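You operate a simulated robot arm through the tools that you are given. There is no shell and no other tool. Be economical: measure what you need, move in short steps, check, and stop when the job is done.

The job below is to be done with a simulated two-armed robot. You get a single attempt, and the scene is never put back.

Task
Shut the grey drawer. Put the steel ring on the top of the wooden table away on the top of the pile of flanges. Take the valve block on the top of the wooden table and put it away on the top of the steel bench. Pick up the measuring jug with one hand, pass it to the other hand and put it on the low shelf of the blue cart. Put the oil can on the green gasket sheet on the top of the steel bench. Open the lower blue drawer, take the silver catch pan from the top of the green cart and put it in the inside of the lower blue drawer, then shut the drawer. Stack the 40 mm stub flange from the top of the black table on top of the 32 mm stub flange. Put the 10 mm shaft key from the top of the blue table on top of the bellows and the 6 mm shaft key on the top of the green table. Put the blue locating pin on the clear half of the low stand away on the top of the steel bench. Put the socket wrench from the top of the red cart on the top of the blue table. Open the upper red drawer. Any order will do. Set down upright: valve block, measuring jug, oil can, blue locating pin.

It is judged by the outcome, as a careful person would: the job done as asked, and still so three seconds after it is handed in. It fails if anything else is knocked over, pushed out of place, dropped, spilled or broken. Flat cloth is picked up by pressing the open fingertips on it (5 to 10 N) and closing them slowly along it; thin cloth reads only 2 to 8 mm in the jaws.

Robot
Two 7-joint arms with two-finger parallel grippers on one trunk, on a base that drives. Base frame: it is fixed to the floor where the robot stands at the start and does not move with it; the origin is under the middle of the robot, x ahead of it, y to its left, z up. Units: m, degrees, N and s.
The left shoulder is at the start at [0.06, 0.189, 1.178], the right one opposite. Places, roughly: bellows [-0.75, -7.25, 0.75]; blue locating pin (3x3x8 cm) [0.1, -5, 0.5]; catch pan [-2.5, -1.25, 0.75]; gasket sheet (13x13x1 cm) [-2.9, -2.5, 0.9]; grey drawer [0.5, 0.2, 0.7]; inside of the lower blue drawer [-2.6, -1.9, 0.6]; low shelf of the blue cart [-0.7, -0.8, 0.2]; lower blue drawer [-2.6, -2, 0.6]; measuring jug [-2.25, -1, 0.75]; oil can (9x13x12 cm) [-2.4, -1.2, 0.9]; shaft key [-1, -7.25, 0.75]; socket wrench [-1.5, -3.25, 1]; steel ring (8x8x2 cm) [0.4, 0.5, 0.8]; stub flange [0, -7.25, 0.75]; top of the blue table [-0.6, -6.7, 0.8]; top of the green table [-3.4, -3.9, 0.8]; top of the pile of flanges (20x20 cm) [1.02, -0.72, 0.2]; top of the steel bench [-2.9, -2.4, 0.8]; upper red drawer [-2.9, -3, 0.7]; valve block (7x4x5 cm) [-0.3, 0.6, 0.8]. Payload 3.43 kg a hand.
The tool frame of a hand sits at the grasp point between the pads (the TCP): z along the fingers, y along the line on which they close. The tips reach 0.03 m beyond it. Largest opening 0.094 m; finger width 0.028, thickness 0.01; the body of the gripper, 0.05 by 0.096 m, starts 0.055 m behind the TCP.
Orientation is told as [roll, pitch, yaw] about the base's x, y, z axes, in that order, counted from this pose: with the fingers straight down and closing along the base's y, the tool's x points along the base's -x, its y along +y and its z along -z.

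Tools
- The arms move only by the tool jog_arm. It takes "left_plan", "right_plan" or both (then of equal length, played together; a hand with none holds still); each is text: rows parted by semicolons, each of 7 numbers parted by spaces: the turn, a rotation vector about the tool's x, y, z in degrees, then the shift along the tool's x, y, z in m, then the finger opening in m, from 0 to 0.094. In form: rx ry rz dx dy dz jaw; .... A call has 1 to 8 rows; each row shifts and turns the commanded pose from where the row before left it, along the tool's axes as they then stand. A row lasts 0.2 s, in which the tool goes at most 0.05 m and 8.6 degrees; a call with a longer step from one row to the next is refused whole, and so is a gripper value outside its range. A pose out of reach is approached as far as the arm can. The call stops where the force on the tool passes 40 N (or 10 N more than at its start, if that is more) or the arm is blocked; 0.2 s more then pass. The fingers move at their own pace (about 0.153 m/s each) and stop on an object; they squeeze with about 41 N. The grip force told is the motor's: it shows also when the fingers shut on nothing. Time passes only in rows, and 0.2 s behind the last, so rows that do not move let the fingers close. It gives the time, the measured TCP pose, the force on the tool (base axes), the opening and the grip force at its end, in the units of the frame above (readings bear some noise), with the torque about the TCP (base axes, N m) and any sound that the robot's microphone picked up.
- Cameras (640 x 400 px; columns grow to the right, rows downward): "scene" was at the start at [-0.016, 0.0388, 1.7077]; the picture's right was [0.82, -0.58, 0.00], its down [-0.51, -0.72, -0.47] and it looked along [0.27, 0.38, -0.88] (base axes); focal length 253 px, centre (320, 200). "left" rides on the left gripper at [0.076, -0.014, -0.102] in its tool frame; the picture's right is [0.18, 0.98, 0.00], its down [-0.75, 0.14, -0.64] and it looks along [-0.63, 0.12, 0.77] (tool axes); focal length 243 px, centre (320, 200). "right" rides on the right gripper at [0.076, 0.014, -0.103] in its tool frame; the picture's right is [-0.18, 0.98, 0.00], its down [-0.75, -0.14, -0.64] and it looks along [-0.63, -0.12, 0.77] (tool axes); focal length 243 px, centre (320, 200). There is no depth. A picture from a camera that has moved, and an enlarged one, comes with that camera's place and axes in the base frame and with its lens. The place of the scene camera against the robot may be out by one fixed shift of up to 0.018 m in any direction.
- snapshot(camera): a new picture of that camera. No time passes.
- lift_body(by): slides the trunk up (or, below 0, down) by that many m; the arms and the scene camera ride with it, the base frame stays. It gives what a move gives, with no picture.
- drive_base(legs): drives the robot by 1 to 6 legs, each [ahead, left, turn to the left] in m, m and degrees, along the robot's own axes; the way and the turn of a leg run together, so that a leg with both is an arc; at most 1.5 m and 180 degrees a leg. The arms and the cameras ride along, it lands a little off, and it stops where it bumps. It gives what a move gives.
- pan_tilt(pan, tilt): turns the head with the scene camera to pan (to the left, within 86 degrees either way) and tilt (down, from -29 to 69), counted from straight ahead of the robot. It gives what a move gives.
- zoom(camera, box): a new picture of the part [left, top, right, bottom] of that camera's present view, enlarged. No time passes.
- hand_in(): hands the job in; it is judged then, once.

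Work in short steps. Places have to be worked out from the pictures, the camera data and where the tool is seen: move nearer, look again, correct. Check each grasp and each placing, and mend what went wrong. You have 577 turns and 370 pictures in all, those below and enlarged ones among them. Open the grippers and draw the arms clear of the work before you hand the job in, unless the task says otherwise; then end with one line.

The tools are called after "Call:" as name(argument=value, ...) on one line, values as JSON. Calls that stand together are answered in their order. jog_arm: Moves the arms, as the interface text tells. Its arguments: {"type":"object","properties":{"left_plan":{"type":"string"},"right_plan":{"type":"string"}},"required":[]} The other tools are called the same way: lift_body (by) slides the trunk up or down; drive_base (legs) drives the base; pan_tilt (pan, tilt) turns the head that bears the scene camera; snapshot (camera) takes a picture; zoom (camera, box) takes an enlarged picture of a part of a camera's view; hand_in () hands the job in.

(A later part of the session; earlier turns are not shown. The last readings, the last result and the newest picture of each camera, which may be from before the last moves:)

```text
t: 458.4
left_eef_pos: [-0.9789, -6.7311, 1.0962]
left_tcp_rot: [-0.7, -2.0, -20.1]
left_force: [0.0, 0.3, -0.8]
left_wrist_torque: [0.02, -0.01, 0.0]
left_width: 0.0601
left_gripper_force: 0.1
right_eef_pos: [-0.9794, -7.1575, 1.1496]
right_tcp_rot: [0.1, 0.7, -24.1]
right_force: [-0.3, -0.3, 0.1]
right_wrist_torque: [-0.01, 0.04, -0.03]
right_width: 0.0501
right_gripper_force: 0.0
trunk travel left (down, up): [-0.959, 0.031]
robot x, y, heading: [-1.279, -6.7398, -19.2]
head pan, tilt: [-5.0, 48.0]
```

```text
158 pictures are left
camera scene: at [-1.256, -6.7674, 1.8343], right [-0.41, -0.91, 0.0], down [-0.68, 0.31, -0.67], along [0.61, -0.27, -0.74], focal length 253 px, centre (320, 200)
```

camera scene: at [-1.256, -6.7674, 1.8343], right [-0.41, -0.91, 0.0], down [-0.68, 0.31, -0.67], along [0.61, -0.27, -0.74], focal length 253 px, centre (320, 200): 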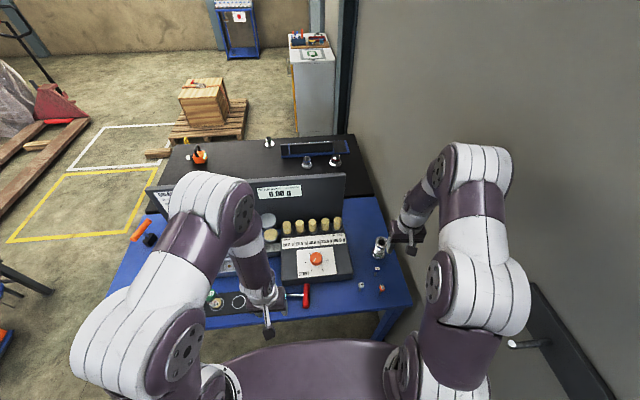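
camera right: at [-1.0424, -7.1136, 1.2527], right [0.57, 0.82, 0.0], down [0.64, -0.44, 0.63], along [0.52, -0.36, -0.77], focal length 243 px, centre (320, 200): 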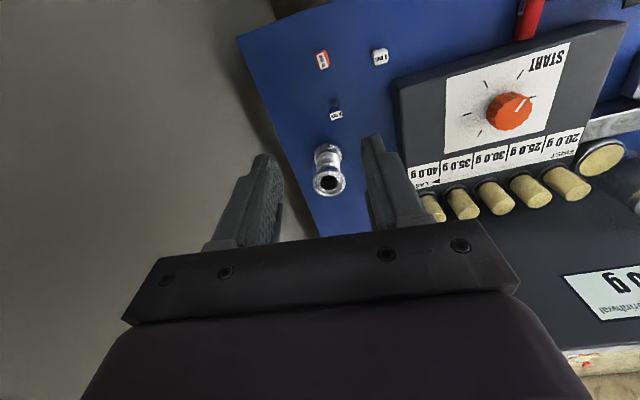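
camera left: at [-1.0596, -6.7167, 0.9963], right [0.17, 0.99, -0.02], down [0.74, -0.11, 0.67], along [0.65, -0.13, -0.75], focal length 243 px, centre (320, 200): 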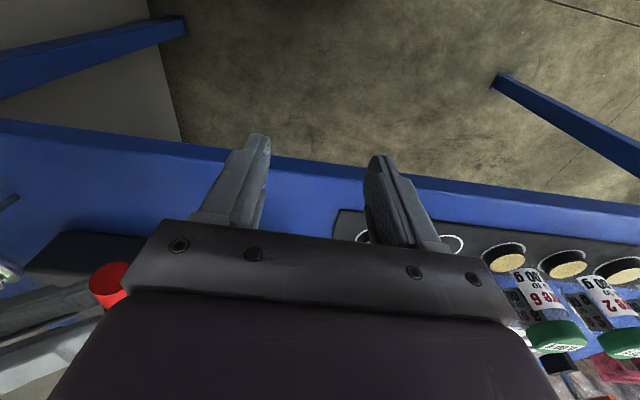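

Call:
zoom(camera="right", box=[280, 40, 400, 210])

Call:
zoom(camera="scene", box=[350, 225, 400, 300])

```text
2.35 times, centred on (340, 125) of right
camera zoom: at [-1.0424, -7.1136, 1.2527], right [0.57, 0.82, 0.0], down [0.64, -0.44, 0.63], along [0.52, -0.36, -0.77], focal length 571 px, centre (273, 376)
```

zoom: 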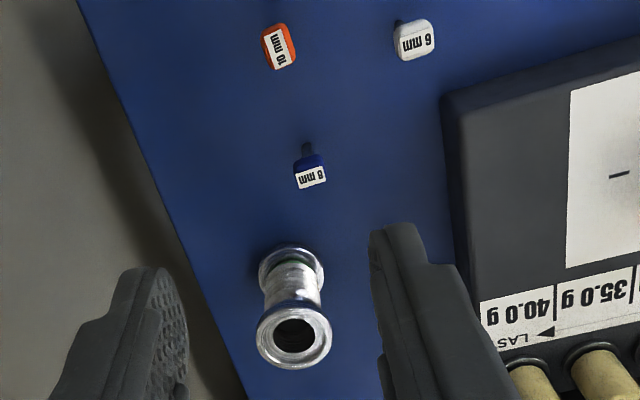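

```text
5.33 times, centred on (375, 262) of scene
camera zoom: at [-1.256, -6.7674, 1.8343], right [-0.41, -0.91, 0.0], down [-0.68, 0.31, -0.67], along [0.61, -0.27, -0.74], focal length 1351 px, centre (27, -133)
```

zoom: 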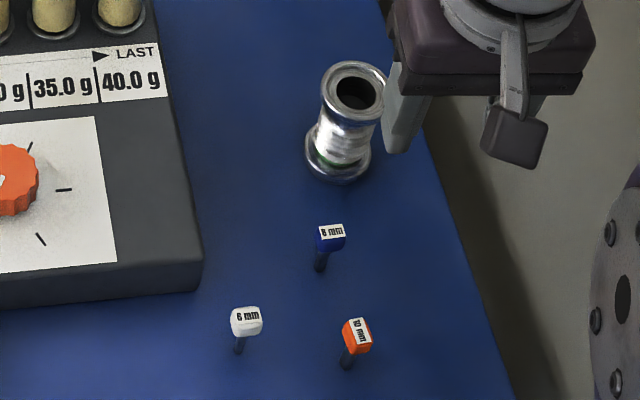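

I can resolve the parts: 10 mm key head (-0.987,-7.148,0.849), 6 mm (-0.942,-7.078), 8 mm (-0.906,-7.176), bellows top (-0.83,-7.242,0.899) with an open bore. I'll lay the 10 mm key down first, regrasp it flat and lay it across the bellows' flange. First I lower over it.

Call:
jog_arm(right_plan="0 0 0 0.0108 0.0056 0 0.05")

Call:
lift_body(by=-0.2)

Call:
snapshot(camera="right")

```text
t: 458.8
left_eef_pos: [-0.9808, -6.7313, 1.0967]
left_tcp_rot: [-0.7, -2.0, -20.2]
left_force: [0.4, 0.8, -0.3]
left_wrist_torque: [0.0, 0.01, 0.01]
left_width: 0.0602
left_gripper_force: 0.1
right_eef_pos: [-0.9895, -7.1474, 1.1499]
right_tcp_rot: [0.1, 0.7, -24.2]
right_force: [-0.6, 0.3, -0.8]
right_wrist_torque: [0.0, 0.0, -0.01]
right_width: 0.0501
right_gripper_force: 0.1
trunk travel left (down, up): [-0.959, 0.031]
robot x, y, heading: [-1.2785, -6.7409, -19.2]
head pan, tilt: [-5.0, 48.0]
```

```text
t: 461.0
left_eef_pos: [-0.98, -6.7314, 0.8978]
left_tcp_rot: [-0.8, -2.0, -20.2]
left_force: [0.0, 1.0, -0.7]
left_wrist_torque: [0.02, 0.01, 0.01]
left_width: 0.0597
left_gripper_force: 0.1
right_eef_pos: [-0.9874, -7.1468, 0.9499]
right_tcp_rot: [0.1, 0.7, -24.1]
right_force: [-0.7, 0.4, 0.6]
right_wrist_torque: [0.02, -0.02, -0.01]
right_width: 0.05
right_gripper_force: 0.0
trunk travel left (down, up): [-0.759, 0.231]
robot x, y, heading: [-1.2756, -6.7435, -18.9]
head pan, tilt: [-5.0, 48.0]
```

```text
155 pictures are left
camera right: at [-1.0515, -7.1031, 1.0535], right [0.57, 0.82, 0.0], down [0.64, -0.44, 0.63], along [0.52, -0.36, -0.77], focal length 243 px, centre (320, 200)
```

right: 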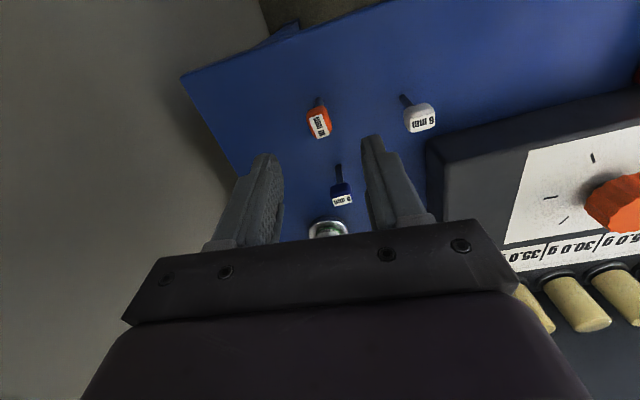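

Call:
jog_arm(right_plan="0 0 0 -0.0044 -0.0024 0.03 0.05; 0 0 0 0 0 0.03 0.05; 0 0 0 0 0 0.02 0.05; 0 0 0 0 0 0.008 0.05; 0 0 0 0 0 0 0.0; 0 0 0 0 0 0 0.0; 0 0 0 0 0 0 0.0")

Call:
snapshot(camera="right")

```text
t: 462.6
left_eef_pos: [-0.9791, -6.7311, 0.8958]
left_tcp_rot: [-0.7, -1.9, -20.3]
left_force: [0.2, -0.8, 0.4]
left_wrist_torque: [0.01, 0.01, -0.04]
left_width: 0.0601
left_gripper_force: 0.1
right_eef_pos: [-0.9866, -7.1504, 0.8611]
right_tcp_rot: [0.1, 0.7, -24.0]
right_force: [0.0, 0.4, -0.6]
right_wrist_torque: [0.0, 0.03, 0.01]
right_width: 0.0208
right_gripper_force: 40.9
trunk travel left (down, up): [-0.759, 0.231]
robot x, y, heading: [-1.2791, -6.7374, -19.2]
head pan, tilt: [-5.0, 48.0]
```

```text
154 pictures are left
camera right: at [-1.0498, -7.1076, 0.9658], right [0.57, 0.82, 0.0], down [0.64, -0.44, 0.63], along [0.52, -0.36, -0.77], focal length 243 px, centre (320, 200)
```

right: 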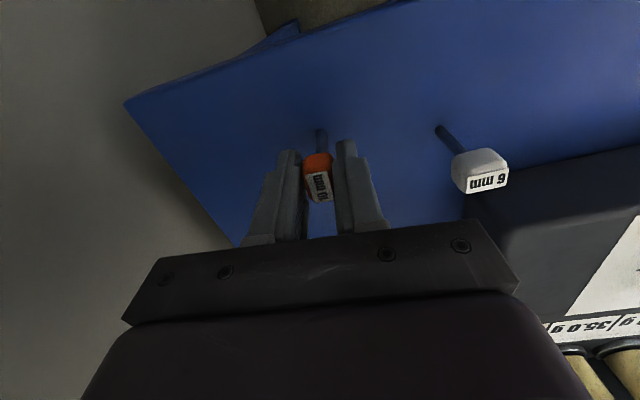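

Gripped by its head. I lift it and move to the free strip north of the 6 mm key, then tilt forward.

Call:
jog_arm(right_plan="0 0 0 0 0 -0.04 0; 0 0 0 0 0 -0.04 0; 0 0 0 0 0 -0.04 0; 0 0 0 0.007 0.035 0 0; 0 0 0 0.007 0.035 0 0; 0 0 0 0.007 0.035 0 0; 0 0 0 0.007 0.035 0 0")

Call:
jog_arm(right_plan="0 -8.5 0 0 0 0 0; 0 -8.5 0 0 0 0 0; 0 -8.5 0 0 0 0 0; 0 -8.5 0 0 0 0 0; 0 -8.5 0 0 0 0 0; 0 -8.5 0 0 0 0 0; 0 -8.5 0 0 0 0 0; 0 -8.5 0 0 0 0 0")

Call:
zoom(camera="scene", box=[260, 170, 440, 310])

```text
t: 464.2
left_eef_pos: [-0.9795, -6.7307, 0.8965]
left_tcp_rot: [-0.8, -1.9, -20.2]
left_force: [0.2, -0.5, 0.5]
left_wrist_torque: [-0.02, 0.0, 0.01]
left_width: 0.0599
left_gripper_force: 0.0
right_eef_pos: [-0.9525, -7.0104, 0.982]
right_tcp_rot: [-0.1, 0.6, -24.1]
right_force: [-0.6, -1.1, 0.1]
right_wrist_torque: [0.0, -0.01, -0.03]
right_width: 0.0208
right_gripper_force: 41.2
trunk travel left (down, up): [-0.759, 0.231]
robot x, y, heading: [-1.2807, -6.741, -19.1]
head pan, tilt: [-5.0, 48.0]
```

```text
t: 466.0
left_eef_pos: [-0.9798, -6.7315, 0.8975]
left_tcp_rot: [-0.7, -2.0, -20.3]
left_force: [-0.3, 0.4, 0.7]
left_wrist_torque: [0.0, -0.04, -0.03]
left_width: 0.0599
left_gripper_force: 0.1
right_eef_pos: [-0.9599, -7.023, 0.9815]
right_tcp_rot: [-6.0, -55.9, -20.6]
right_force: [0.5, 0.2, 0.5]
right_wrist_torque: [0.01, 0.01, 0.02]
right_width: 0.0208
right_gripper_force: 40.9
right hand out of reach, approached as far as the arm can: row 4, 5
trunk travel left (down, up): [-0.759, 0.231]
robot x, y, heading: [-1.2805, -6.7393, -19.0]
head pan, tilt: [-5.0, 48.0]
```

```text
2.86 times, centred on (350, 240) of scene
camera zoom: at [-1.2578, -6.7668, 1.6343], right [-0.41, -0.91, 0.0], down [-0.68, 0.3, -0.67], along [0.61, -0.27, -0.74], focal length 724 px, centre (234, 86)
```

zoom: 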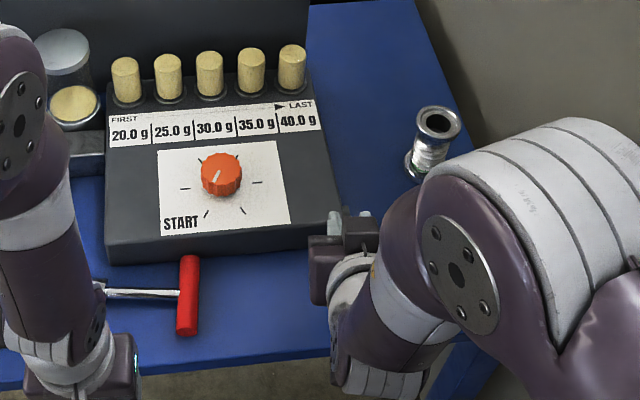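

Tilt is 56°. I move 4 cm left for clearance and lower until the key's tip touches.

Call:
jog_arm(right_plan="0 0 0 0 0.04 0 0; 0 0 0 0.0332 0 0.0224 0; 0 0 0 0.0332 0 0.0224 0; 0 0 0 0.0249 0 0.0168 0; 0 0 0 0.0083 0 0.0056 0; 0 0 0 0.0083 0 0.0056 0; 0 0 0 0.0041 0 0.0028 0; 0 0 0 0.0041 0 0.0028 0")

Call:
snapshot(camera="right")

```text
t: 467.8
left_eef_pos: [-0.9853, -6.73, 0.897]
left_tcp_rot: [-0.7, -2.2, -20.2]
left_force: [0.9, -0.1, -0.9]
left_wrist_torque: [-0.02, -0.01, -0.02]
left_width: 0.06
left_gripper_force: 0.0
right_eef_pos: [-0.9079, -6.9811, 0.8622]
right_tcp_rot: [-6.6, -55.9, -20.3]
right_force: [-32.1, 9.6, 8.9]
right_wrist_torque: [0.08, 0.56, -0.38]
right_width: 0.0207
right_gripper_force: 41.0
right hand out of reach, approached as far as the arm can: row 3, 4, 5, 6, 8
trunk travel left (down, up): [-0.759, 0.231]
robot x, y, heading: [-1.2822, -6.7407, -19.4]
head pan, tilt: [-5.0, 48.0]
```

```text
152 pictures are left
camera right: at [-1.0163, -6.9133, 0.8561], right [0.52, 0.85, 0.09], down [-0.13, -0.02, 0.99], along [0.84, -0.53, 0.1], focal length 243 px, centre (320, 200)
```

right: 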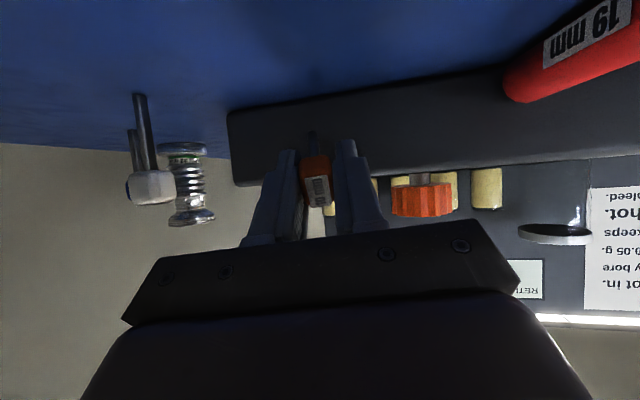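

The hand drifted forward and the key's tip is pressing on the dispenser box (32 N). I back straight off at once.

Call:
jog_arm(right_plan="0 0 0 0.0224 0 -0.0332 0; 0 0 0 0.0112 0 -0.0166 0; 0 0 0 0 0 0 0")

Call:
snapshot(camera="right")

Call:
snapshot(camera="scene")

```text
t: 468.6
left_eef_pos: [-0.9793, -6.7309, 0.896]
left_tcp_rot: [-0.7, -1.9, -20.2]
left_force: [-0.1, 0.1, -0.2]
left_wrist_torque: [0.01, 0.02, 0.01]
left_width: 0.0602
left_gripper_force: 0.0
right_eef_pos: [-0.9183, -6.9453, 0.8756]
right_tcp_rot: [-6.3, -55.8, -20.5]
right_force: [0.0, -0.4, -0.1]
right_wrist_torque: [-0.01, 0.02, -0.02]
right_width: 0.0204
right_gripper_force: 40.8
right hand out of reach, approached as far as the arm can: row 1, 2
trunk travel left (down, up): [-0.759, 0.231]
robot x, y, heading: [-1.2781, -6.7409, -19.5]
head pan, tilt: [-5.0, 48.0]
```

```text
151 pictures are left
camera right: at [-1.0282, -6.8767, 0.8692], right [0.52, 0.85, 0.09], down [-0.13, -0.02, 0.99], along [0.84, -0.53, 0.1], focal length 243 px, centre (320, 200)
```

right: 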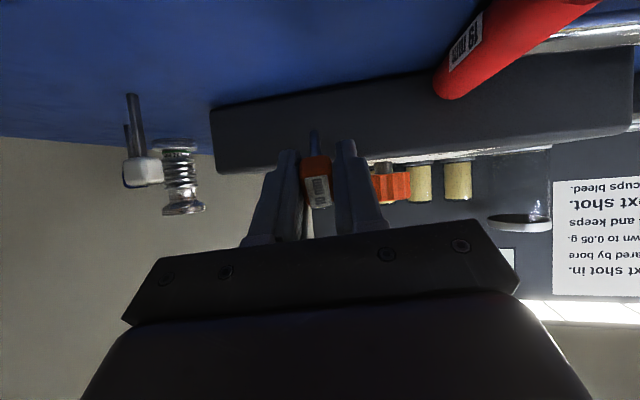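

```text
150 pictures are left
camera scene: at [-1.2557, -6.7676, 1.6342], right [-0.41, -0.91, 0.0], down [-0.68, 0.31, -0.67], along [0.61, -0.27, -0.74], focal length 253 px, centre (320, 200)
```

scene: 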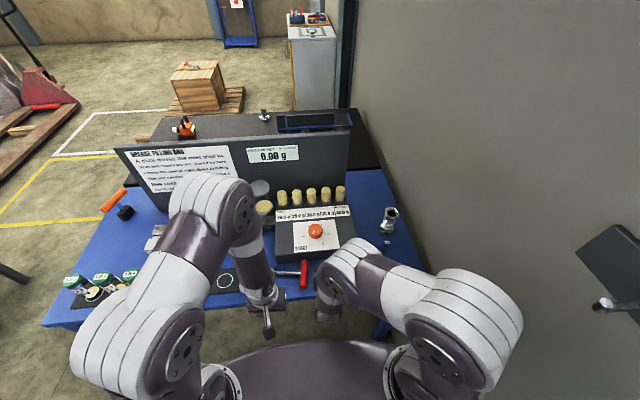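

Call:
zoom(camera="scene", box=[220, 130, 420, 300])

```text
2.35 times, centred on (320, 215) of scene
camera zoom: at [-1.2557, -6.7676, 1.6342], right [-0.41, -0.91, 0.0], down [-0.68, 0.31, -0.67], along [0.61, -0.27, -0.74], focal length 596 px, centre (320, 165)
```

zoom: 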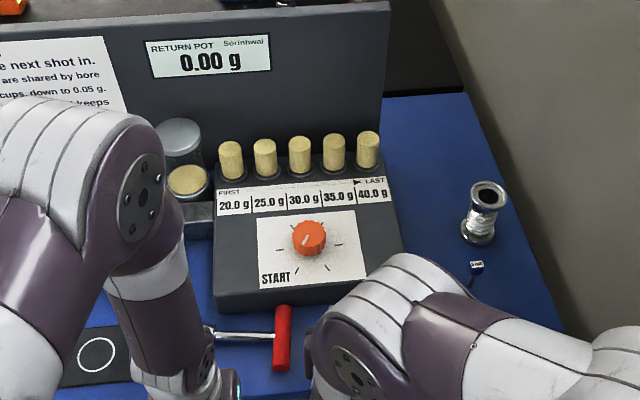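

The box and its display are unchanged. The tilted arm was too folded at this distance, so I raise a little, back off 0.15 m, and extend the arm instead, using the trunk for the vertical motion.

Call:
lift_body(by=0.08)

Call:
drive_base(legs=[[-0.15, 0, 0]])

Call:
jog_arm(right_plan="0 0 0 0 -0.023 0 0; 0 0 0 0 -0.023 0 0; 0 0 0 -0.0168 0 0.0249 0; 0 0 0 -0.0168 0 0.0249 0; 0 0 0 -0.0168 0 0.0249 0; 0 0 0 -0.0168 0 0.0249 0; 0 0 0 0 0 0 0")

Call:
snapshot(camera="right")

Call:
zoom(camera="scene", box=[220, 130, 420, 300])

```text
t: 469.8
left_eef_pos: [-0.9795, -6.7303, 0.9775]
left_tcp_rot: [-0.8, -1.9, -20.2]
left_force: [-0.5, 0.4, -0.6]
left_wrist_torque: [0.0, -0.04, 0.01]
left_width: 0.0601
left_gripper_force: 0.1
right_eef_pos: [-0.919, -6.9447, 0.9542]
right_tcp_rot: [-6.4, -55.7, -20.5]
right_force: [0.2, -0.1, -1.0]
right_wrist_torque: [0.01, 0.0, 0.02]
right_width: 0.0208
right_gripper_force: 41.0
trunk travel left (down, up): [-0.839, 0.151]
robot x, y, heading: [-1.2799, -6.7396, -19.1]
head pan, tilt: [-5.0, 48.0]
```

```text
t: 471.1
left_eef_pos: [-1.1196, -6.6831, 0.9775]
left_tcp_rot: [-0.8, -1.9, -20.3]
left_force: [0.1, 0.0, -0.1]
left_wrist_torque: [-0.03, 0.02, -0.01]
left_width: 0.0601
left_gripper_force: 0.1
right_eef_pos: [-1.0604, -6.8969, 0.9554]
right_tcp_rot: [-6.4, -55.7, -20.5]
right_force: [0.0, 0.5, -0.8]
right_wrist_torque: [-0.02, 0.0, -0.04]
right_width: 0.0208
right_gripper_force: 40.5
trunk travel left (down, up): [-0.839, 0.151]
robot x, y, heading: [-1.4199, -6.6935, -19.7]
head pan, tilt: [-5.0, 48.0]
```

```text
t: 472.7
left_eef_pos: [-1.12, -6.6816, 0.9781]
left_tcp_rot: [-0.7, -2.0, -20.3]
left_force: [-1.0, -0.4, -0.3]
left_wrist_torque: [0.0, 0.03, 0.01]
left_width: 0.0601
left_gripper_force: 0.1
right_eef_pos: [-0.9534, -6.9821, 0.9675]
right_tcp_rot: [-6.4, -55.7, -20.6]
right_force: [0.1, 0.5, -0.5]
right_wrist_torque: [-0.01, -0.01, -0.02]
right_width: 0.0207
right_gripper_force: 40.7
right hand out of reach, approached as far as the arm can: row 1, 2
trunk travel left (down, up): [-0.839, 0.151]
robot x, y, heading: [-1.4225, -6.6896, -19.7]
head pan, tilt: [-5.0, 48.0]
```

```text
148 pictures are left
camera right: at [-1.0622, -6.9139, 0.9611], right [0.52, 0.85, 0.09], down [-0.13, -0.02, 0.99], along [0.84, -0.53, 0.1], focal length 243 px, centre (320, 200)
```

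right: 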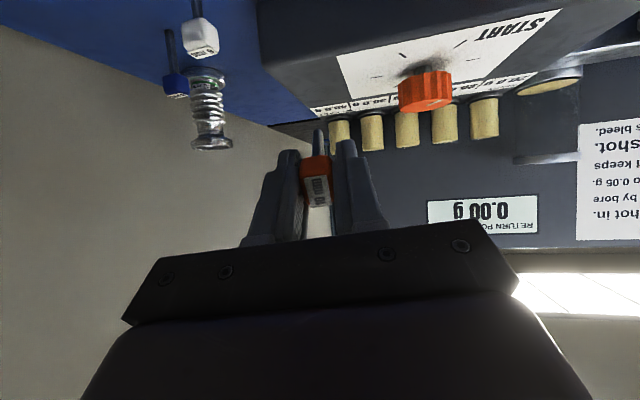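

```text
2.35 times, centred on (320, 215) of scene
camera zoom: at [-1.398, -6.7176, 1.7143], right [-0.41, -0.91, 0.0], down [-0.68, 0.31, -0.67], along [0.61, -0.28, -0.74], focal length 596 px, centre (320, 165)
```

zoom: 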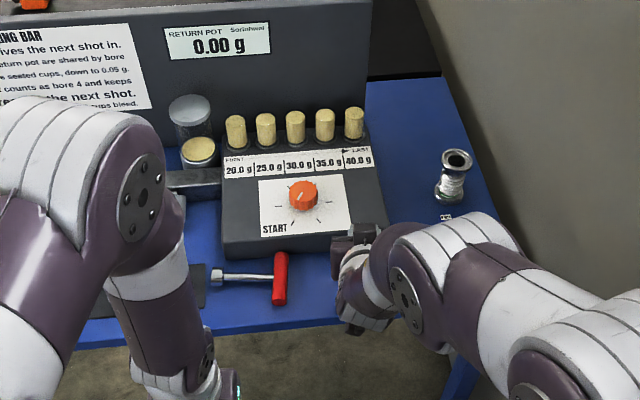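

Position is good (between wrench and 6 mm key, clear of the box). I lower with the trunk.

Call:
lift_body(by=-0.11)

Call:
lift_body(by=-0.015)

Call:
snapshot(camera="right")

```text
t: 474.1
left_eef_pos: [-1.1204, -6.6829, 0.8663]
left_tcp_rot: [-0.8, -1.9, -20.3]
left_force: [0.7, 0.6, -0.1]
left_wrist_torque: [-0.01, -0.01, 0.0]
left_width: 0.06
left_gripper_force: 0.1
right_eef_pos: [-0.9532, -6.9825, 0.8569]
right_tcp_rot: [-6.4, -55.7, -20.4]
right_force: [-0.4, 0.0, -0.7]
right_wrist_torque: [-0.01, 0.01, 0.0]
right_width: 0.0208
right_gripper_force: 40.5
trunk travel left (down, up): [-0.729, 0.261]
robot x, y, heading: [-1.4186, -6.6936, -19.4]
head pan, tilt: [-5.0, 48.0]
```

```text
t: 474.8
left_eef_pos: [-1.1202, -6.6827, 0.8518]
left_tcp_rot: [-0.7, -2.0, -20.4]
left_force: [-0.1, -0.4, 0.0]
left_wrist_torque: [0.0, -0.01, 0.01]
left_width: 0.0601
left_gripper_force: 0.1
right_eef_pos: [-0.9535, -6.9818, 0.8415]
right_tcp_rot: [-6.4, -55.8, -20.6]
right_force: [-0.4, -0.6, -0.5]
right_wrist_torque: [-0.01, 0.0, -0.02]
right_width: 0.0204
right_gripper_force: 41.0
trunk travel left (down, up): [-0.714, 0.276]
robot x, y, heading: [-1.4152, -6.6884, -19.3]
head pan, tilt: [-5.0, 48.0]
```

```text
146 pictures are left
camera right: at [-1.0623, -6.9138, 0.836], right [0.52, 0.85, 0.09], down [-0.13, -0.02, 0.99], along [0.84, -0.53, 0.1], focal length 243 px, centre (320, 200)
```

right: 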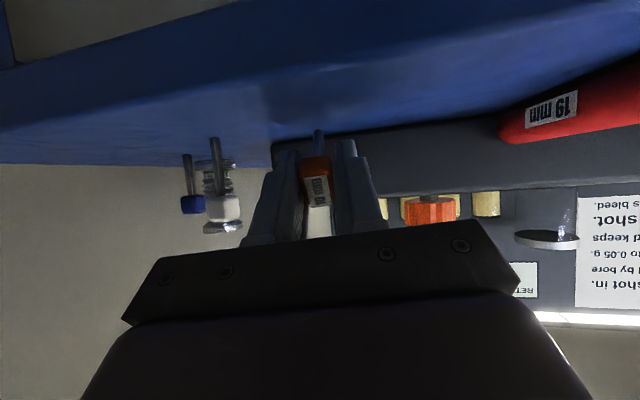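

Call:
lift_body(by=-0.008)

Call:
lift_body(by=-0.006)

Call:
lift_body(by=-0.006)

```text
t: 475.4
left_eef_pos: [-1.1213, -6.6811, 0.8446]
left_tcp_rot: [-0.7, -2.0, -20.3]
left_force: [-0.9, 0.3, 0.0]
left_wrist_torque: [0.02, 0.01, 0.01]
left_width: 0.0599
left_gripper_force: 0.1
right_eef_pos: [-0.9523, -6.9827, 0.837]
right_tcp_rot: [-6.4, -56.3, -20.6]
right_force: [1.5, -1.0, 17.6]
right_wrist_torque: [-0.39, -0.72, 0.0]
right_width: 0.0211
right_gripper_force: 40.6
trunk travel left (down, up): [-0.706, 0.284]
robot x, y, heading: [-1.4208, -6.6924, -19.3]
head pan, tilt: [-5.0, 48.0]
```

```text
t: 475.9
left_eef_pos: [-1.1218, -6.6804, 0.8392]
left_tcp_rot: [-0.7, -2.1, -20.3]
left_force: [-0.5, 0.6, 0.2]
left_wrist_torque: [0.04, 0.01, -0.02]
left_width: 0.06
left_gripper_force: 0.0
right_eef_pos: [-0.9539, -6.9809, 0.8292]
right_tcp_rot: [-6.3, -56.0, -20.4]
right_force: [-0.9, 1.1, 20.0]
right_wrist_torque: [-0.34, -0.76, -0.03]
right_width: 0.0209
right_gripper_force: 41.3
trunk travel left (down, up): [-0.7, 0.29]
robot x, y, heading: [-1.4198, -6.6926, -19.2]
head pan, tilt: [-5.0, 48.0]
```

```text
t: 476.4
left_eef_pos: [-1.1202, -6.681, 0.8324]
left_tcp_rot: [-0.8, -2.0, -20.3]
left_force: [-0.5, 0.2, -0.3]
left_wrist_torque: [0.04, 0.04, 0.01]
left_width: 0.0602
left_gripper_force: 0.1
right_eef_pos: [-0.9486, -6.9834, 0.8287]
right_tcp_rot: [-6.1, -56.8, -20.7]
right_force: [-9.2, 3.6, 24.3]
right_wrist_torque: [0.09, -0.32, 0.12]
right_width: 0.021
right_gripper_force: 40.6
trunk travel left (down, up): [-0.695, 0.295]
robot x, y, heading: [-1.4163, -6.6934, -19.4]
head pan, tilt: [-5.0, 48.0]
stopped: the force on the tool passed its limit at 43 N (the readings are from after the stop); the commanded pose is now the measured one
```

The key has begun to swivel flat in the grip. I open and withdraw backward.

Call:
jog_arm(right_plan="0 0 0 0 0 0 0.03; 0 0 0 0 0 0 0.04; 0 0 0 0 0 0 0.04")

Call:
snapshot(camera="right")

```text
t: 477.2
left_eef_pos: [-1.1218, -6.6838, 0.8334]
left_tcp_rot: [-0.6, -2.0, -20.3]
left_force: [0.2, -0.3, -0.2]
left_wrist_torque: [0.03, -0.02, 0.01]
left_width: 0.0601
left_gripper_force: 0.0
right_eef_pos: [-0.9498, -6.9848, 0.8282]
right_tcp_rot: [-6.1, -56.7, -21.0]
right_force: [3.2, -19.1, 26.3]
right_wrist_torque: [-0.39, -0.75, -0.71]
right_width: 0.03
right_gripper_force: 0.0
trunk travel left (down, up): [-0.695, 0.295]
robot x, y, heading: [-1.4203, -6.6955, -19.4]
head pan, tilt: [-5.0, 48.0]
```

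```text
145 pictures are left
camera right: at [-1.059, -6.9163, 0.8208], right [0.53, 0.85, 0.1], down [-0.15, -0.02, 0.99], along [0.84, -0.53, 0.12], focal length 243 px, centre (320, 200)
```

right: 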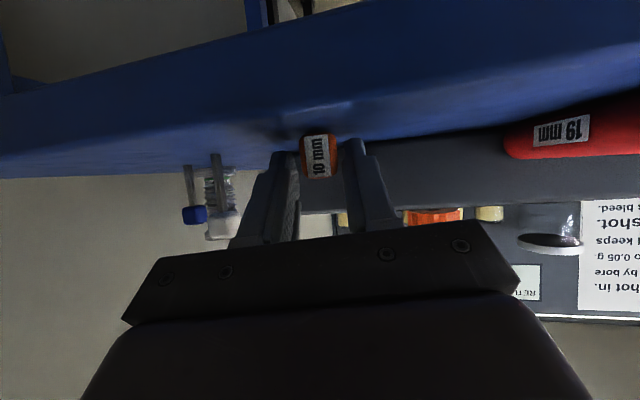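

The key lies flat (head toward me). I raise a little and pull the hand back, then look.

Call:
lift_body(by=0.03)

Call:
drive_base(legs=[[-0.1, 0, 0]])

Call:
lift_body(by=0.25)

Call:
jog_arm(right_plan="0 8.5 0 0 0 0 0.05; 0 8.5 0 0 0 0 0.05; 0 8.5 0 0 0 0 0.05; 0 8.5 0 0 0 0 0.05; 0 8.5 0 0 0 0 0.05; 0 8.5 0 0 0 0 0.05; 0 5 0 0 0 0 0.05; 0 0 0 0 0 0 0.05")

Call:
zoom(camera="scene", box=[240, 130, 440, 290])

```text
t: 477.9
left_eef_pos: [-1.1204, -6.6812, 0.8632]
left_tcp_rot: [-0.7, -2.0, -20.3]
left_force: [-0.2, 0.1, -0.1]
left_wrist_torque: [0.01, -0.02, 0.0]
left_width: 0.0599
left_gripper_force: 0.1
right_eef_pos: [-0.95, -6.9823, 0.8552]
right_tcp_rot: [-6.4, -56.0, -20.5]
right_force: [-0.1, 0.3, -0.7]
right_wrist_torque: [-0.01, 0.04, -0.01]
right_width: 0.0402
right_gripper_force: 0.0
trunk travel left (down, up): [-0.725, 0.265]
robot x, y, heading: [-1.4193, -6.6886, -19.5]
head pan, tilt: [-5.0, 48.0]
```

```text
t: 479.1
left_eef_pos: [-1.2142, -6.6491, 0.8634]
left_tcp_rot: [-0.7, -2.0, -20.4]
left_force: [-0.4, -0.4, 0.0]
left_wrist_torque: [0.01, 0.0, 0.0]
left_width: 0.0599
left_gripper_force: 0.1
right_eef_pos: [-1.046, -6.9514, 0.8573]
right_tcp_rot: [-6.4, -56.2, -20.7]
right_force: [-1.0, 0.3, -0.1]
right_wrist_torque: [-0.02, 0.01, 0.01]
right_width: 0.0399
right_gripper_force: 0.0
trunk travel left (down, up): [-0.725, 0.265]
robot x, y, heading: [-1.5113, -6.66, -19.2]
head pan, tilt: [-5.0, 48.0]
```

```text
t: 481.6
left_eef_pos: [-1.2141, -6.6509, 1.1138]
left_tcp_rot: [-0.7, -1.9, -20.4]
left_force: [-0.5, 0.8, 0.5]
left_wrist_torque: [0.0, -0.02, 0.02]
left_width: 0.06
left_gripper_force: 0.1
right_eef_pos: [-1.0437, -6.9508, 1.106]
right_tcp_rot: [-6.4, -56.1, -20.7]
right_force: [-0.1, -0.3, 0.3]
right_wrist_torque: [0.02, 0.02, 0.01]
right_width: 0.0404
right_gripper_force: 0.2
trunk travel left (down, up): [-0.975, 0.015]
robot x, y, heading: [-1.5145, -6.6581, -19.1]
head pan, tilt: [-5.0, 48.0]
```

```text
t: 483.4
left_eef_pos: [-1.2131, -6.6491, 1.1135]
left_tcp_rot: [-0.7, -1.9, -20.4]
left_force: [0.3, 0.4, 0.4]
left_wrist_torque: [-0.01, -0.04, 0.02]
left_width: 0.06
left_gripper_force: 0.0
right_eef_pos: [-1.0447, -6.9509, 1.1063]
right_tcp_rot: [-3.6, -0.3, -25.9]
right_force: [0.1, -1.0, 0.0]
right_wrist_torque: [-0.03, 0.0, -0.02]
right_width: 0.05
right_gripper_force: 0.1
trunk travel left (down, up): [-0.975, 0.015]
robot x, y, heading: [-1.5158, -6.6564, -19.5]
head pan, tilt: [-5.0, 48.0]
```

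```text
2.50 times, centred on (340, 210) of scene
camera zoom: at [-1.4914, -6.6848, 1.8502], right [-0.41, -0.91, 0.0], down [-0.68, 0.31, -0.67], along [0.61, -0.28, -0.74], focal length 633 px, centre (270, 175)
```

zoom: 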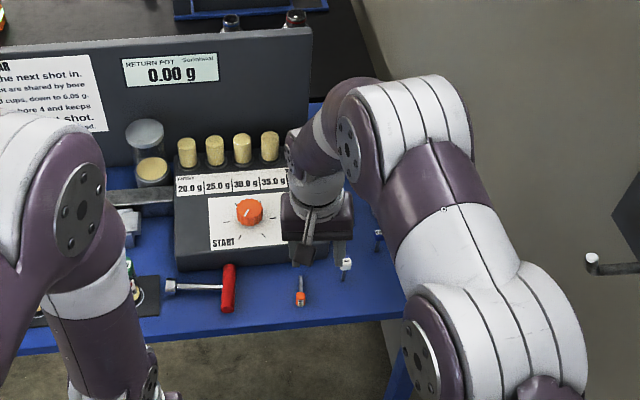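

The 10 mm key now lies flat; everything else stands. I straighten the hand, move in, and look from above.

Call:
jog_arm(right_plan="-3.6 0.3 -5 0 -0.01 0 0.05; 0 0 0 0 -0.02 0 0.05")

Call:
drive_base(legs=[[0.1, 0, 0]])

Call:
lift_body(by=-0.12)

Call:
snapshot(camera="right")

```text
t: 484.1
left_eef_pos: [-1.2143, -6.6508, 1.1127]
left_tcp_rot: [-0.7, -1.8, -20.5]
left_force: [0.8, 0.7, -0.3]
left_wrist_torque: [0.01, 0.02, -0.02]
left_width: 0.0599
left_gripper_force: 0.0
right_eef_pos: [-1.0571, -6.9788, 1.1047]
right_tcp_rot: [0.1, 0.1, -21.0]
right_force: [0.2, -0.3, -0.5]
right_wrist_torque: [0.05, -0.02, 0.02]
right_width: 0.0499
right_gripper_force: 0.0
trunk travel left (down, up): [-0.975, 0.015]
robot x, y, heading: [-1.5128, -6.6605, -19.6]
head pan, tilt: [-5.0, 48.0]
```

```text
t: 485.2
left_eef_pos: [-1.1222, -6.6811, 1.1122]
left_tcp_rot: [-0.7, -2.1, -20.3]
left_force: [-0.4, -0.3, 0.2]
left_wrist_torque: [0.0, 0.0, 0.03]
left_width: 0.0602
left_gripper_force: 0.1
right_eef_pos: [-0.9635, -7.0112, 1.1078]
right_tcp_rot: [0.1, -0.1, -21.0]
right_force: [-0.1, 0.4, 0.1]
right_wrist_torque: [-0.03, 0.01, -0.03]
right_width: 0.05
right_gripper_force: 0.0
trunk travel left (down, up): [-0.975, 0.015]
robot x, y, heading: [-1.4179, -6.6871, -19.3]
head pan, tilt: [-5.0, 48.0]
```

```text
t: 486.7
left_eef_pos: [-1.1199, -6.6818, 0.994]
left_tcp_rot: [-0.7, -1.9, -20.3]
left_force: [-0.7, -0.6, 0.5]
left_wrist_torque: [-0.01, -0.01, 0.01]
left_width: 0.0601
left_gripper_force: 0.1
right_eef_pos: [-0.9623, -7.0112, 0.9852]
right_tcp_rot: [0.1, 0.0, -20.8]
right_force: [-0.4, -0.4, -0.5]
right_wrist_torque: [-0.02, 0.01, 0.01]
right_width: 0.0499
right_gripper_force: 0.0
trunk travel left (down, up): [-0.855, 0.135]
robot x, y, heading: [-1.4207, -6.6929, -19.4]
head pan, tilt: [-5.0, 48.0]
```

```text
143 pictures are left
camera right: at [-1.028, -6.9704, 1.0891], right [0.52, 0.85, 0.0], down [0.65, -0.4, 0.64], along [0.55, -0.33, -0.77], focal length 243 px, centre (320, 200)
```

right: 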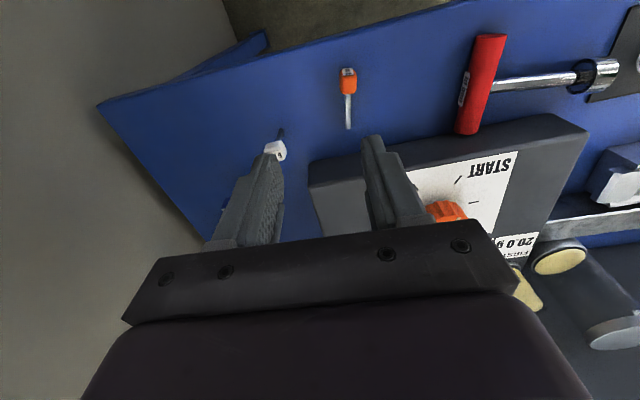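

Key: head (-0.958,-6.978), stem tip (-0.907,-7.005), axis at -27.6°. I align the jaws across its head and descend.

Call:
jog_arm(right_plan="0 0 6.7 0.0078 0.0325 0 0.05; 0 0 0 0 0 0.04 0.05; 0 0 0 0 0 0.04 0.05; 0 0 0 0 0 0 0.05")

Call:
snapshot(camera="right")

```text
t: 487.7
left_eef_pos: [-1.1204, -6.6816, 0.9938]
left_tcp_rot: [-0.9, -2.0, -20.3]
left_force: [-0.1, -0.1, 0.4]
left_wrist_torque: [0.0, 0.0, -0.01]
left_width: 0.06
left_gripper_force: 0.0
right_eef_pos: [-0.9575, -6.9749, 0.9062]
right_tcp_rot: [-0.1, 0.1, -27.6]
right_force: [0.1, -0.6, -0.2]
right_wrist_torque: [0.0, 0.02, -0.01]
right_width: 0.0499
right_gripper_force: 0.2
trunk travel left (down, up): [-0.855, 0.135]
robot x, y, heading: [-1.4179, -6.6917, -19.0]
head pan, tilt: [-5.0, 48.0]
```

```text
142 pictures are left
camera right: at [-1.0193, -6.9277, 1.0095], right [0.62, 0.79, 0.0], down [0.6, -0.48, 0.64], along [0.5, -0.4, -0.77], focal length 243 px, centre (320, 200)
```

right: 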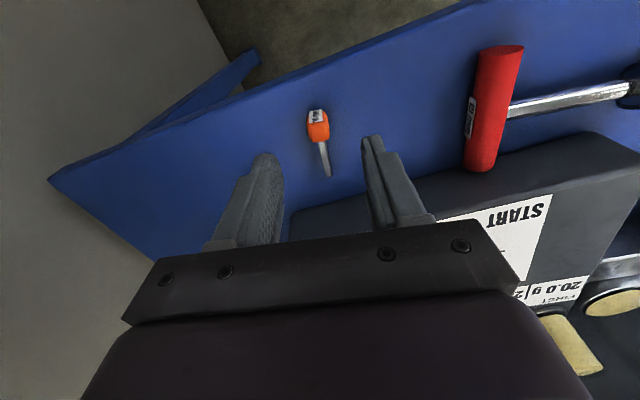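

Call:
jog_arm(right_plan="0 0 1.5 -0.009 -0.0047 0.03 0.05; 0 0 0 0 0 0.025 0.05; 0 0 0 0 0 0.013 0.05; 0 0 0 0 0 0.004 0.05; 0 0 0 0 0 0.003 0.05")

Call:
snapshot(camera="right")

```text
t: 488.9
left_eef_pos: [-1.1191, -6.6833, 0.9925]
left_tcp_rot: [-0.7, -1.9, -20.4]
left_force: [-0.8, -1.1, 0.3]
left_wrist_torque: [0.02, 0.0, 0.02]
left_width: 0.0601
left_gripper_force: 0.0
right_eef_pos: [-0.9515, -6.9865, 0.8313]
right_tcp_rot: [0.0, 0.1, -29.0]
right_force: [-0.9, 0.0, 0.1]
right_wrist_torque: [-0.01, -0.01, 0.02]
right_width: 0.0497
right_gripper_force: 0.0
trunk travel left (down, up): [-0.855, 0.135]
robot x, y, heading: [-1.4167, -6.6938, -19.4]
head pan, tilt: [-5.0, 48.0]
```

```text
141 pictures are left
camera right: at [-1.0121, -6.9372, 0.9339], right [0.64, 0.77, 0.0], down [0.59, -0.49, 0.64], along [0.49, -0.41, -0.77], focal length 243 px, centre (320, 200)
```

right: 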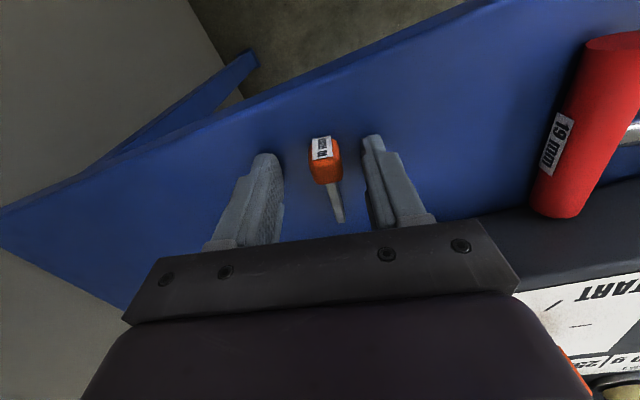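

Call:
jog_arm(right_plan="0 0 0 0 0 0 0.0; 0 0 0 0 0 0 0.0; 0 0 0 0 0 0 0.0; 0 0 0 0 0 0 0.0")

Call:
lift_body(by=0.14)

Call:
snapshot(camera="right")

```text
t: 489.9
left_eef_pos: [-1.1191, -6.6838, 0.9923]
left_tcp_rot: [-0.6, -1.8, -20.4]
left_force: [0.2, -0.5, -0.3]
left_wrist_torque: [0.0, 0.03, -0.01]
left_width: 0.0602
left_gripper_force: 0.1
right_eef_pos: [-0.9521, -6.9864, 0.8298]
right_tcp_rot: [0.1, 0.0, -29.2]
right_force: [0.2, -0.2, -0.4]
right_wrist_torque: [0.0, -0.01, -0.02]
right_width: 0.0166
right_gripper_force: 41.1
trunk travel left (down, up): [-0.855, 0.135]
robot x, y, heading: [-1.4209, -6.6882, -19.4]
head pan, tilt: [-5.0, 48.0]
```

```text
t: 491.5
left_eef_pos: [-1.1198, -6.6833, 1.1269]
left_tcp_rot: [-0.7, -1.9, -20.3]
left_force: [-0.4, -0.1, 0.4]
left_wrist_torque: [0.02, 0.01, 0.01]
left_width: 0.0599
left_gripper_force: 0.1
right_eef_pos: [-0.9521, -6.9871, 0.9651]
right_tcp_rot: [0.2, 0.1, -29.1]
right_force: [-0.2, -0.4, -0.1]
right_wrist_torque: [0.0, 0.04, 0.01]
right_width: 0.0167
right_gripper_force: 41.5
right hand out of reach, approached as far as the arm can: row 1
trunk travel left (down, up): [-0.99, 0.0]
robot x, y, heading: [-1.4179, -6.69, -19.6]
head pan, tilt: [-5.0, 48.0]
```

```text
140 pictures are left
camera right: at [-1.0119, -6.9372, 1.0689], right [0.64, 0.77, 0.0], down [0.59, -0.49, 0.64], along [0.49, -0.41, -0.77], focal length 243 px, centre (320, 200)
```

right: 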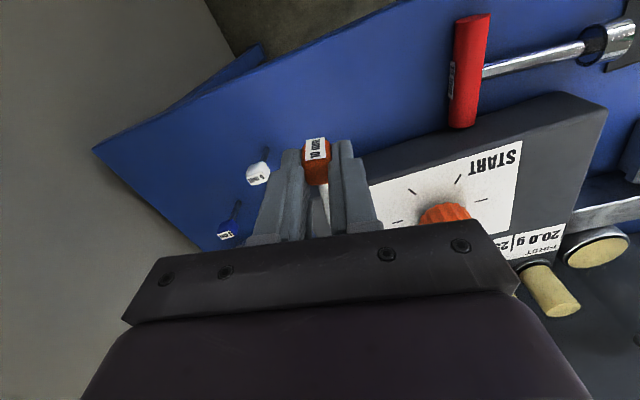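

The key is held flat. I move the hand right first (away from the dispenser), then drive ahead toward the bellows.

Call:
jog_arm(right_plan="0 0 0 -0.0064 -0.0387 0 0; 0 0 0 -0.0064 -0.0387 0 0; 0 0 0 -0.0064 -0.0387 0 0; 0 0 0 -0.0064 -0.0387 0 0; 0 0 0 -0.0064 -0.0387 0 0; 0 0 0 0 0 0 0")

Call:
drive_base(legs=[[0.15, 0, 0]])

Call:
snapshot(camera="right")

Call:
snapshot(camera="scene")

```text
t: 492.9
left_eef_pos: [-1.1197, -6.6817, 1.1274]
left_tcp_rot: [-0.8, -1.9, -20.3]
left_force: [0.7, -0.9, 0.0]
left_wrist_torque: [0.0, 0.01, 0.03]
left_width: 0.0598
left_gripper_force: 0.0
right_eef_pos: [-1.0181, -7.1713, 0.9646]
right_tcp_rot: [0.1, 0.1, -29.2]
right_force: [0.3, 0.8, 0.0]
right_wrist_torque: [0.0, -0.01, -0.02]
right_width: 0.0164
right_gripper_force: 40.3
trunk travel left (down, up): [-0.99, 0.0]
robot x, y, heading: [-1.4199, -6.6872, -19.6]
head pan, tilt: [-5.0, 48.0]
```

```text
t: 494.3
left_eef_pos: [-0.9795, -6.7308, 1.1277]
left_tcp_rot: [-0.7, -2.1, -20.3]
left_force: [-0.4, -0.7, -0.4]
left_wrist_torque: [0.02, -0.03, 0.0]
left_width: 0.0602
left_gripper_force: 0.0
right_eef_pos: [-0.8774, -7.2204, 0.965]
right_tcp_rot: [0.2, -0.1, -29.2]
right_force: [-0.5, -0.7, -0.4]
right_wrist_torque: [-0.02, 0.03, 0.0]
right_width: 0.0166
right_gripper_force: 40.7
trunk travel left (down, up): [-0.99, 0.0]
robot x, y, heading: [-1.2809, -6.7405, -19.3]
head pan, tilt: [-5.0, 48.0]
```

```text
139 pictures are left
camera right: at [-0.9375, -7.1705, 1.0677], right [0.64, 0.77, 0.0], down [0.59, -0.49, 0.64], along [0.5, -0.41, -0.77], focal length 243 px, centre (320, 200)
```

right: 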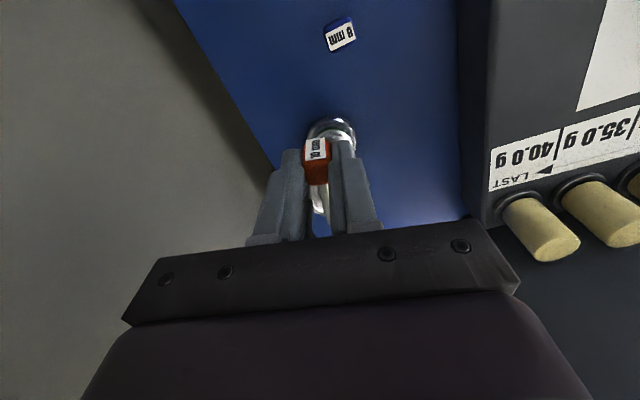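

```text
138 pictures are left
camera scene: at [-1.2589, -6.7663, 1.8653], right [-0.41, -0.91, 0.0], down [-0.68, 0.31, -0.67], along [0.61, -0.28, -0.74], focal length 253 px, centre (320, 200)
```

scene: 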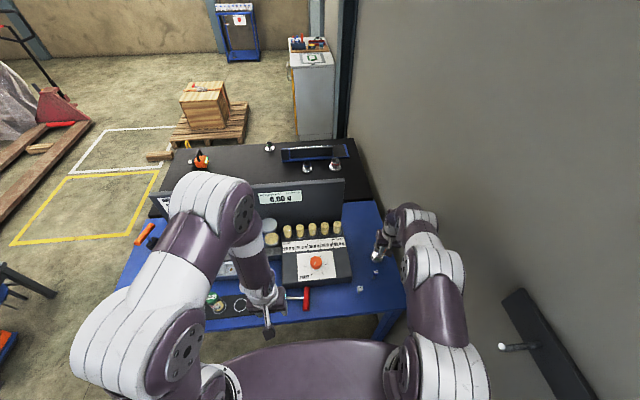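

The bellows' base ring visible behind the key matches my estimate of its centre. I move to (-0.846,-7.233) and check from both cameras.

Call:
jog_arm(right_plan="0 0 0 -0.0168 0.0021 0 0; 0 0 0 -0.0168 0.0021 0 0; 0 0 0 0 0 0 0")

Call:
zoom(camera="scene", box=[350, 210, 430, 280])

Call:
snapshot(camera="right")

```text
t: 495.1
left_eef_pos: [-0.9781, -6.7333, 1.1275]
left_tcp_rot: [-0.7, -1.8, -20.2]
left_force: [-0.3, 0.4, -0.4]
left_wrist_torque: [0.01, 0.02, 0.0]
left_width: 0.0599
left_gripper_force: 0.0
right_eef_pos: [-0.8438, -7.2339, 0.9628]
right_tcp_rot: [0.2, 0.2, -29.1]
right_force: [0.2, 0.2, -0.3]
right_wrist_torque: [-0.02, 0.04, 0.01]
right_width: 0.0164
right_gripper_force: 40.9
trunk travel left (down, up): [-0.99, 0.0]
robot x, y, heading: [-1.2762, -6.7416, -19.3]
head pan, tilt: [-5.0, 48.0]
```

```text
5.71 times, centred on (390, 245) of scene
camera zoom: at [-1.2543, -6.7681, 1.8652], right [-0.41, -0.91, 0.0], down [-0.68, 0.31, -0.67], along [0.61, -0.28, -0.74], focal length 1447 px, centre (-80, -57)
```

zoom: 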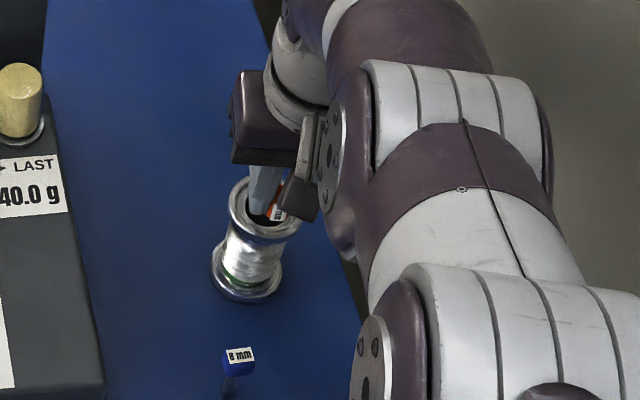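

```text
136 pictures are left
camera right: at [-0.9036, -7.184, 1.0664], right [0.64, 0.77, 0.0], down [0.59, -0.49, 0.64], along [0.49, -0.41, -0.77], focal length 243 px, centre (320, 200)
```

right: 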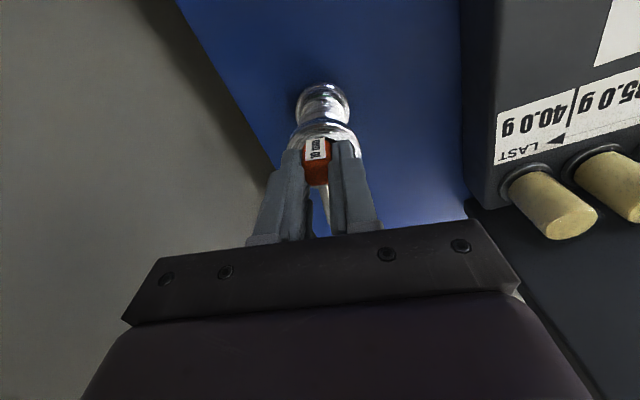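

The key is positioned over the flange. I lower with the trunk until contact.

Call:
lift_body(by=-0.025)

Call:
snapshot(camera="right")

Call:
zoom(camera="scene", box=[350, 210, 430, 280])

```text
t: 495.8
left_eef_pos: [-0.9783, -6.7317, 1.1029]
left_tcp_rot: [-0.8, -1.8, -20.3]
left_force: [-0.4, 0.5, 0.6]
left_wrist_torque: [-0.04, 0.04, -0.03]
left_width: 0.0601
left_gripper_force: 0.0
right_eef_pos: [-0.845, -7.2334, 0.9392]
right_tcp_rot: [0.1, 0.2, -29.1]
right_force: [-0.7, 0.3, 0.1]
right_wrist_torque: [-0.02, 0.0, -0.03]
right_width: 0.0167
right_gripper_force: 41.2
trunk travel left (down, up): [-0.965, 0.025]
robot x, y, heading: [-1.2764, -6.7423, -19.3]
head pan, tilt: [-5.0, 48.0]
```

```text
135 pictures are left
camera right: at [-0.904, -7.1839, 1.0416], right [0.64, 0.77, 0.0], down [0.59, -0.49, 0.64], along [0.49, -0.41, -0.77], focal length 243 px, centre (320, 200)
```

right: 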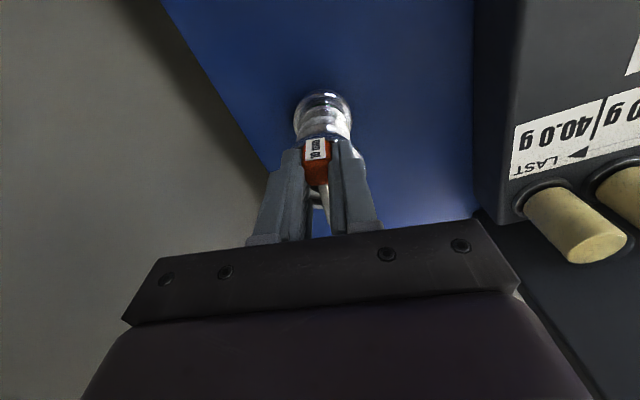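

```text
5.71 times, centred on (390, 245) of scene
camera zoom: at [-1.255, -6.7679, 1.8402], right [-0.41, -0.91, 0.0], down [-0.68, 0.31, -0.67], along [0.61, -0.28, -0.74], focal length 1447 px, centre (-80, -57)
```

zoom: 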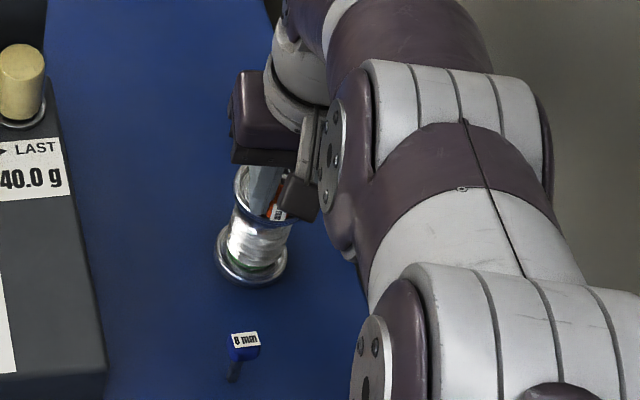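

Call:
lift_body(by=-0.006)

Call:
lift_body(by=-0.004)

Call:
lift_body(by=-0.003)

```text
t: 496.4
left_eef_pos: [-0.9778, -6.7312, 1.0978]
left_tcp_rot: [-0.9, -2.0, -20.2]
left_force: [-0.2, -0.6, -0.4]
left_wrist_torque: [0.0, -0.02, 0.0]
left_width: 0.0597
left_gripper_force: 0.0
right_eef_pos: [-0.8429, -7.2334, 0.9352]
right_tcp_rot: [-0.1, 0.0, -29.1]
right_force: [-3.2, 0.8, 16.0]
right_wrist_torque: [0.0, 0.26, -0.01]
right_width: 0.0167
right_gripper_force: 41.2
trunk travel left (down, up): [-0.959, 0.031]
robot x, y, heading: [-1.2762, -6.7417, -19.3]
head pan, tilt: [-5.0, 48.0]
```

```text
t: 497.0
left_eef_pos: [-0.9791, -6.7316, 1.093]
left_tcp_rot: [-0.7, -2.0, -20.2]
left_force: [-0.2, -0.4, 0.5]
left_wrist_torque: [0.01, -0.01, 0.0]
left_width: 0.0598
left_gripper_force: 0.2
right_eef_pos: [-0.8418, -7.2348, 0.9343]
right_tcp_rot: [-0.1, -0.5, -29.1]
right_force: [-6.6, 3.7, 21.1]
right_wrist_torque: [0.23, 0.33, -0.04]
right_width: 0.0164
right_gripper_force: 41.1
trunk travel left (down, up): [-0.955, 0.035]
robot x, y, heading: [-1.2788, -6.7383, -19.1]
head pan, tilt: [-5.0, 48.0]
stopped: the force on the tool passed its limit at 42 N (the readings are from after the stop); the commanded pose is now the measured one
```

```text
t: 497.6
left_eef_pos: [-0.9813, -6.7281, 1.0918]
left_tcp_rot: [-0.7, -2.1, -20.3]
left_force: [-0.4, -0.4, 0.5]
left_wrist_torque: [-0.01, -0.02, 0.01]
left_width: 0.06
left_gripper_force: 0.1
right_eef_pos: [-0.8416, -7.2343, 0.9344]
right_tcp_rot: [-0.1, -1.0, -29.1]
right_force: [-3.1, -1.7, 38.8]
right_wrist_torque: [0.05, 0.38, -0.03]
right_width: 0.0168
right_gripper_force: 41.0
trunk travel left (down, up): [-0.952, 0.038]
robot x, y, heading: [-1.2788, -6.7411, -19.2]
head pan, tilt: [-5.0, 48.0]
```

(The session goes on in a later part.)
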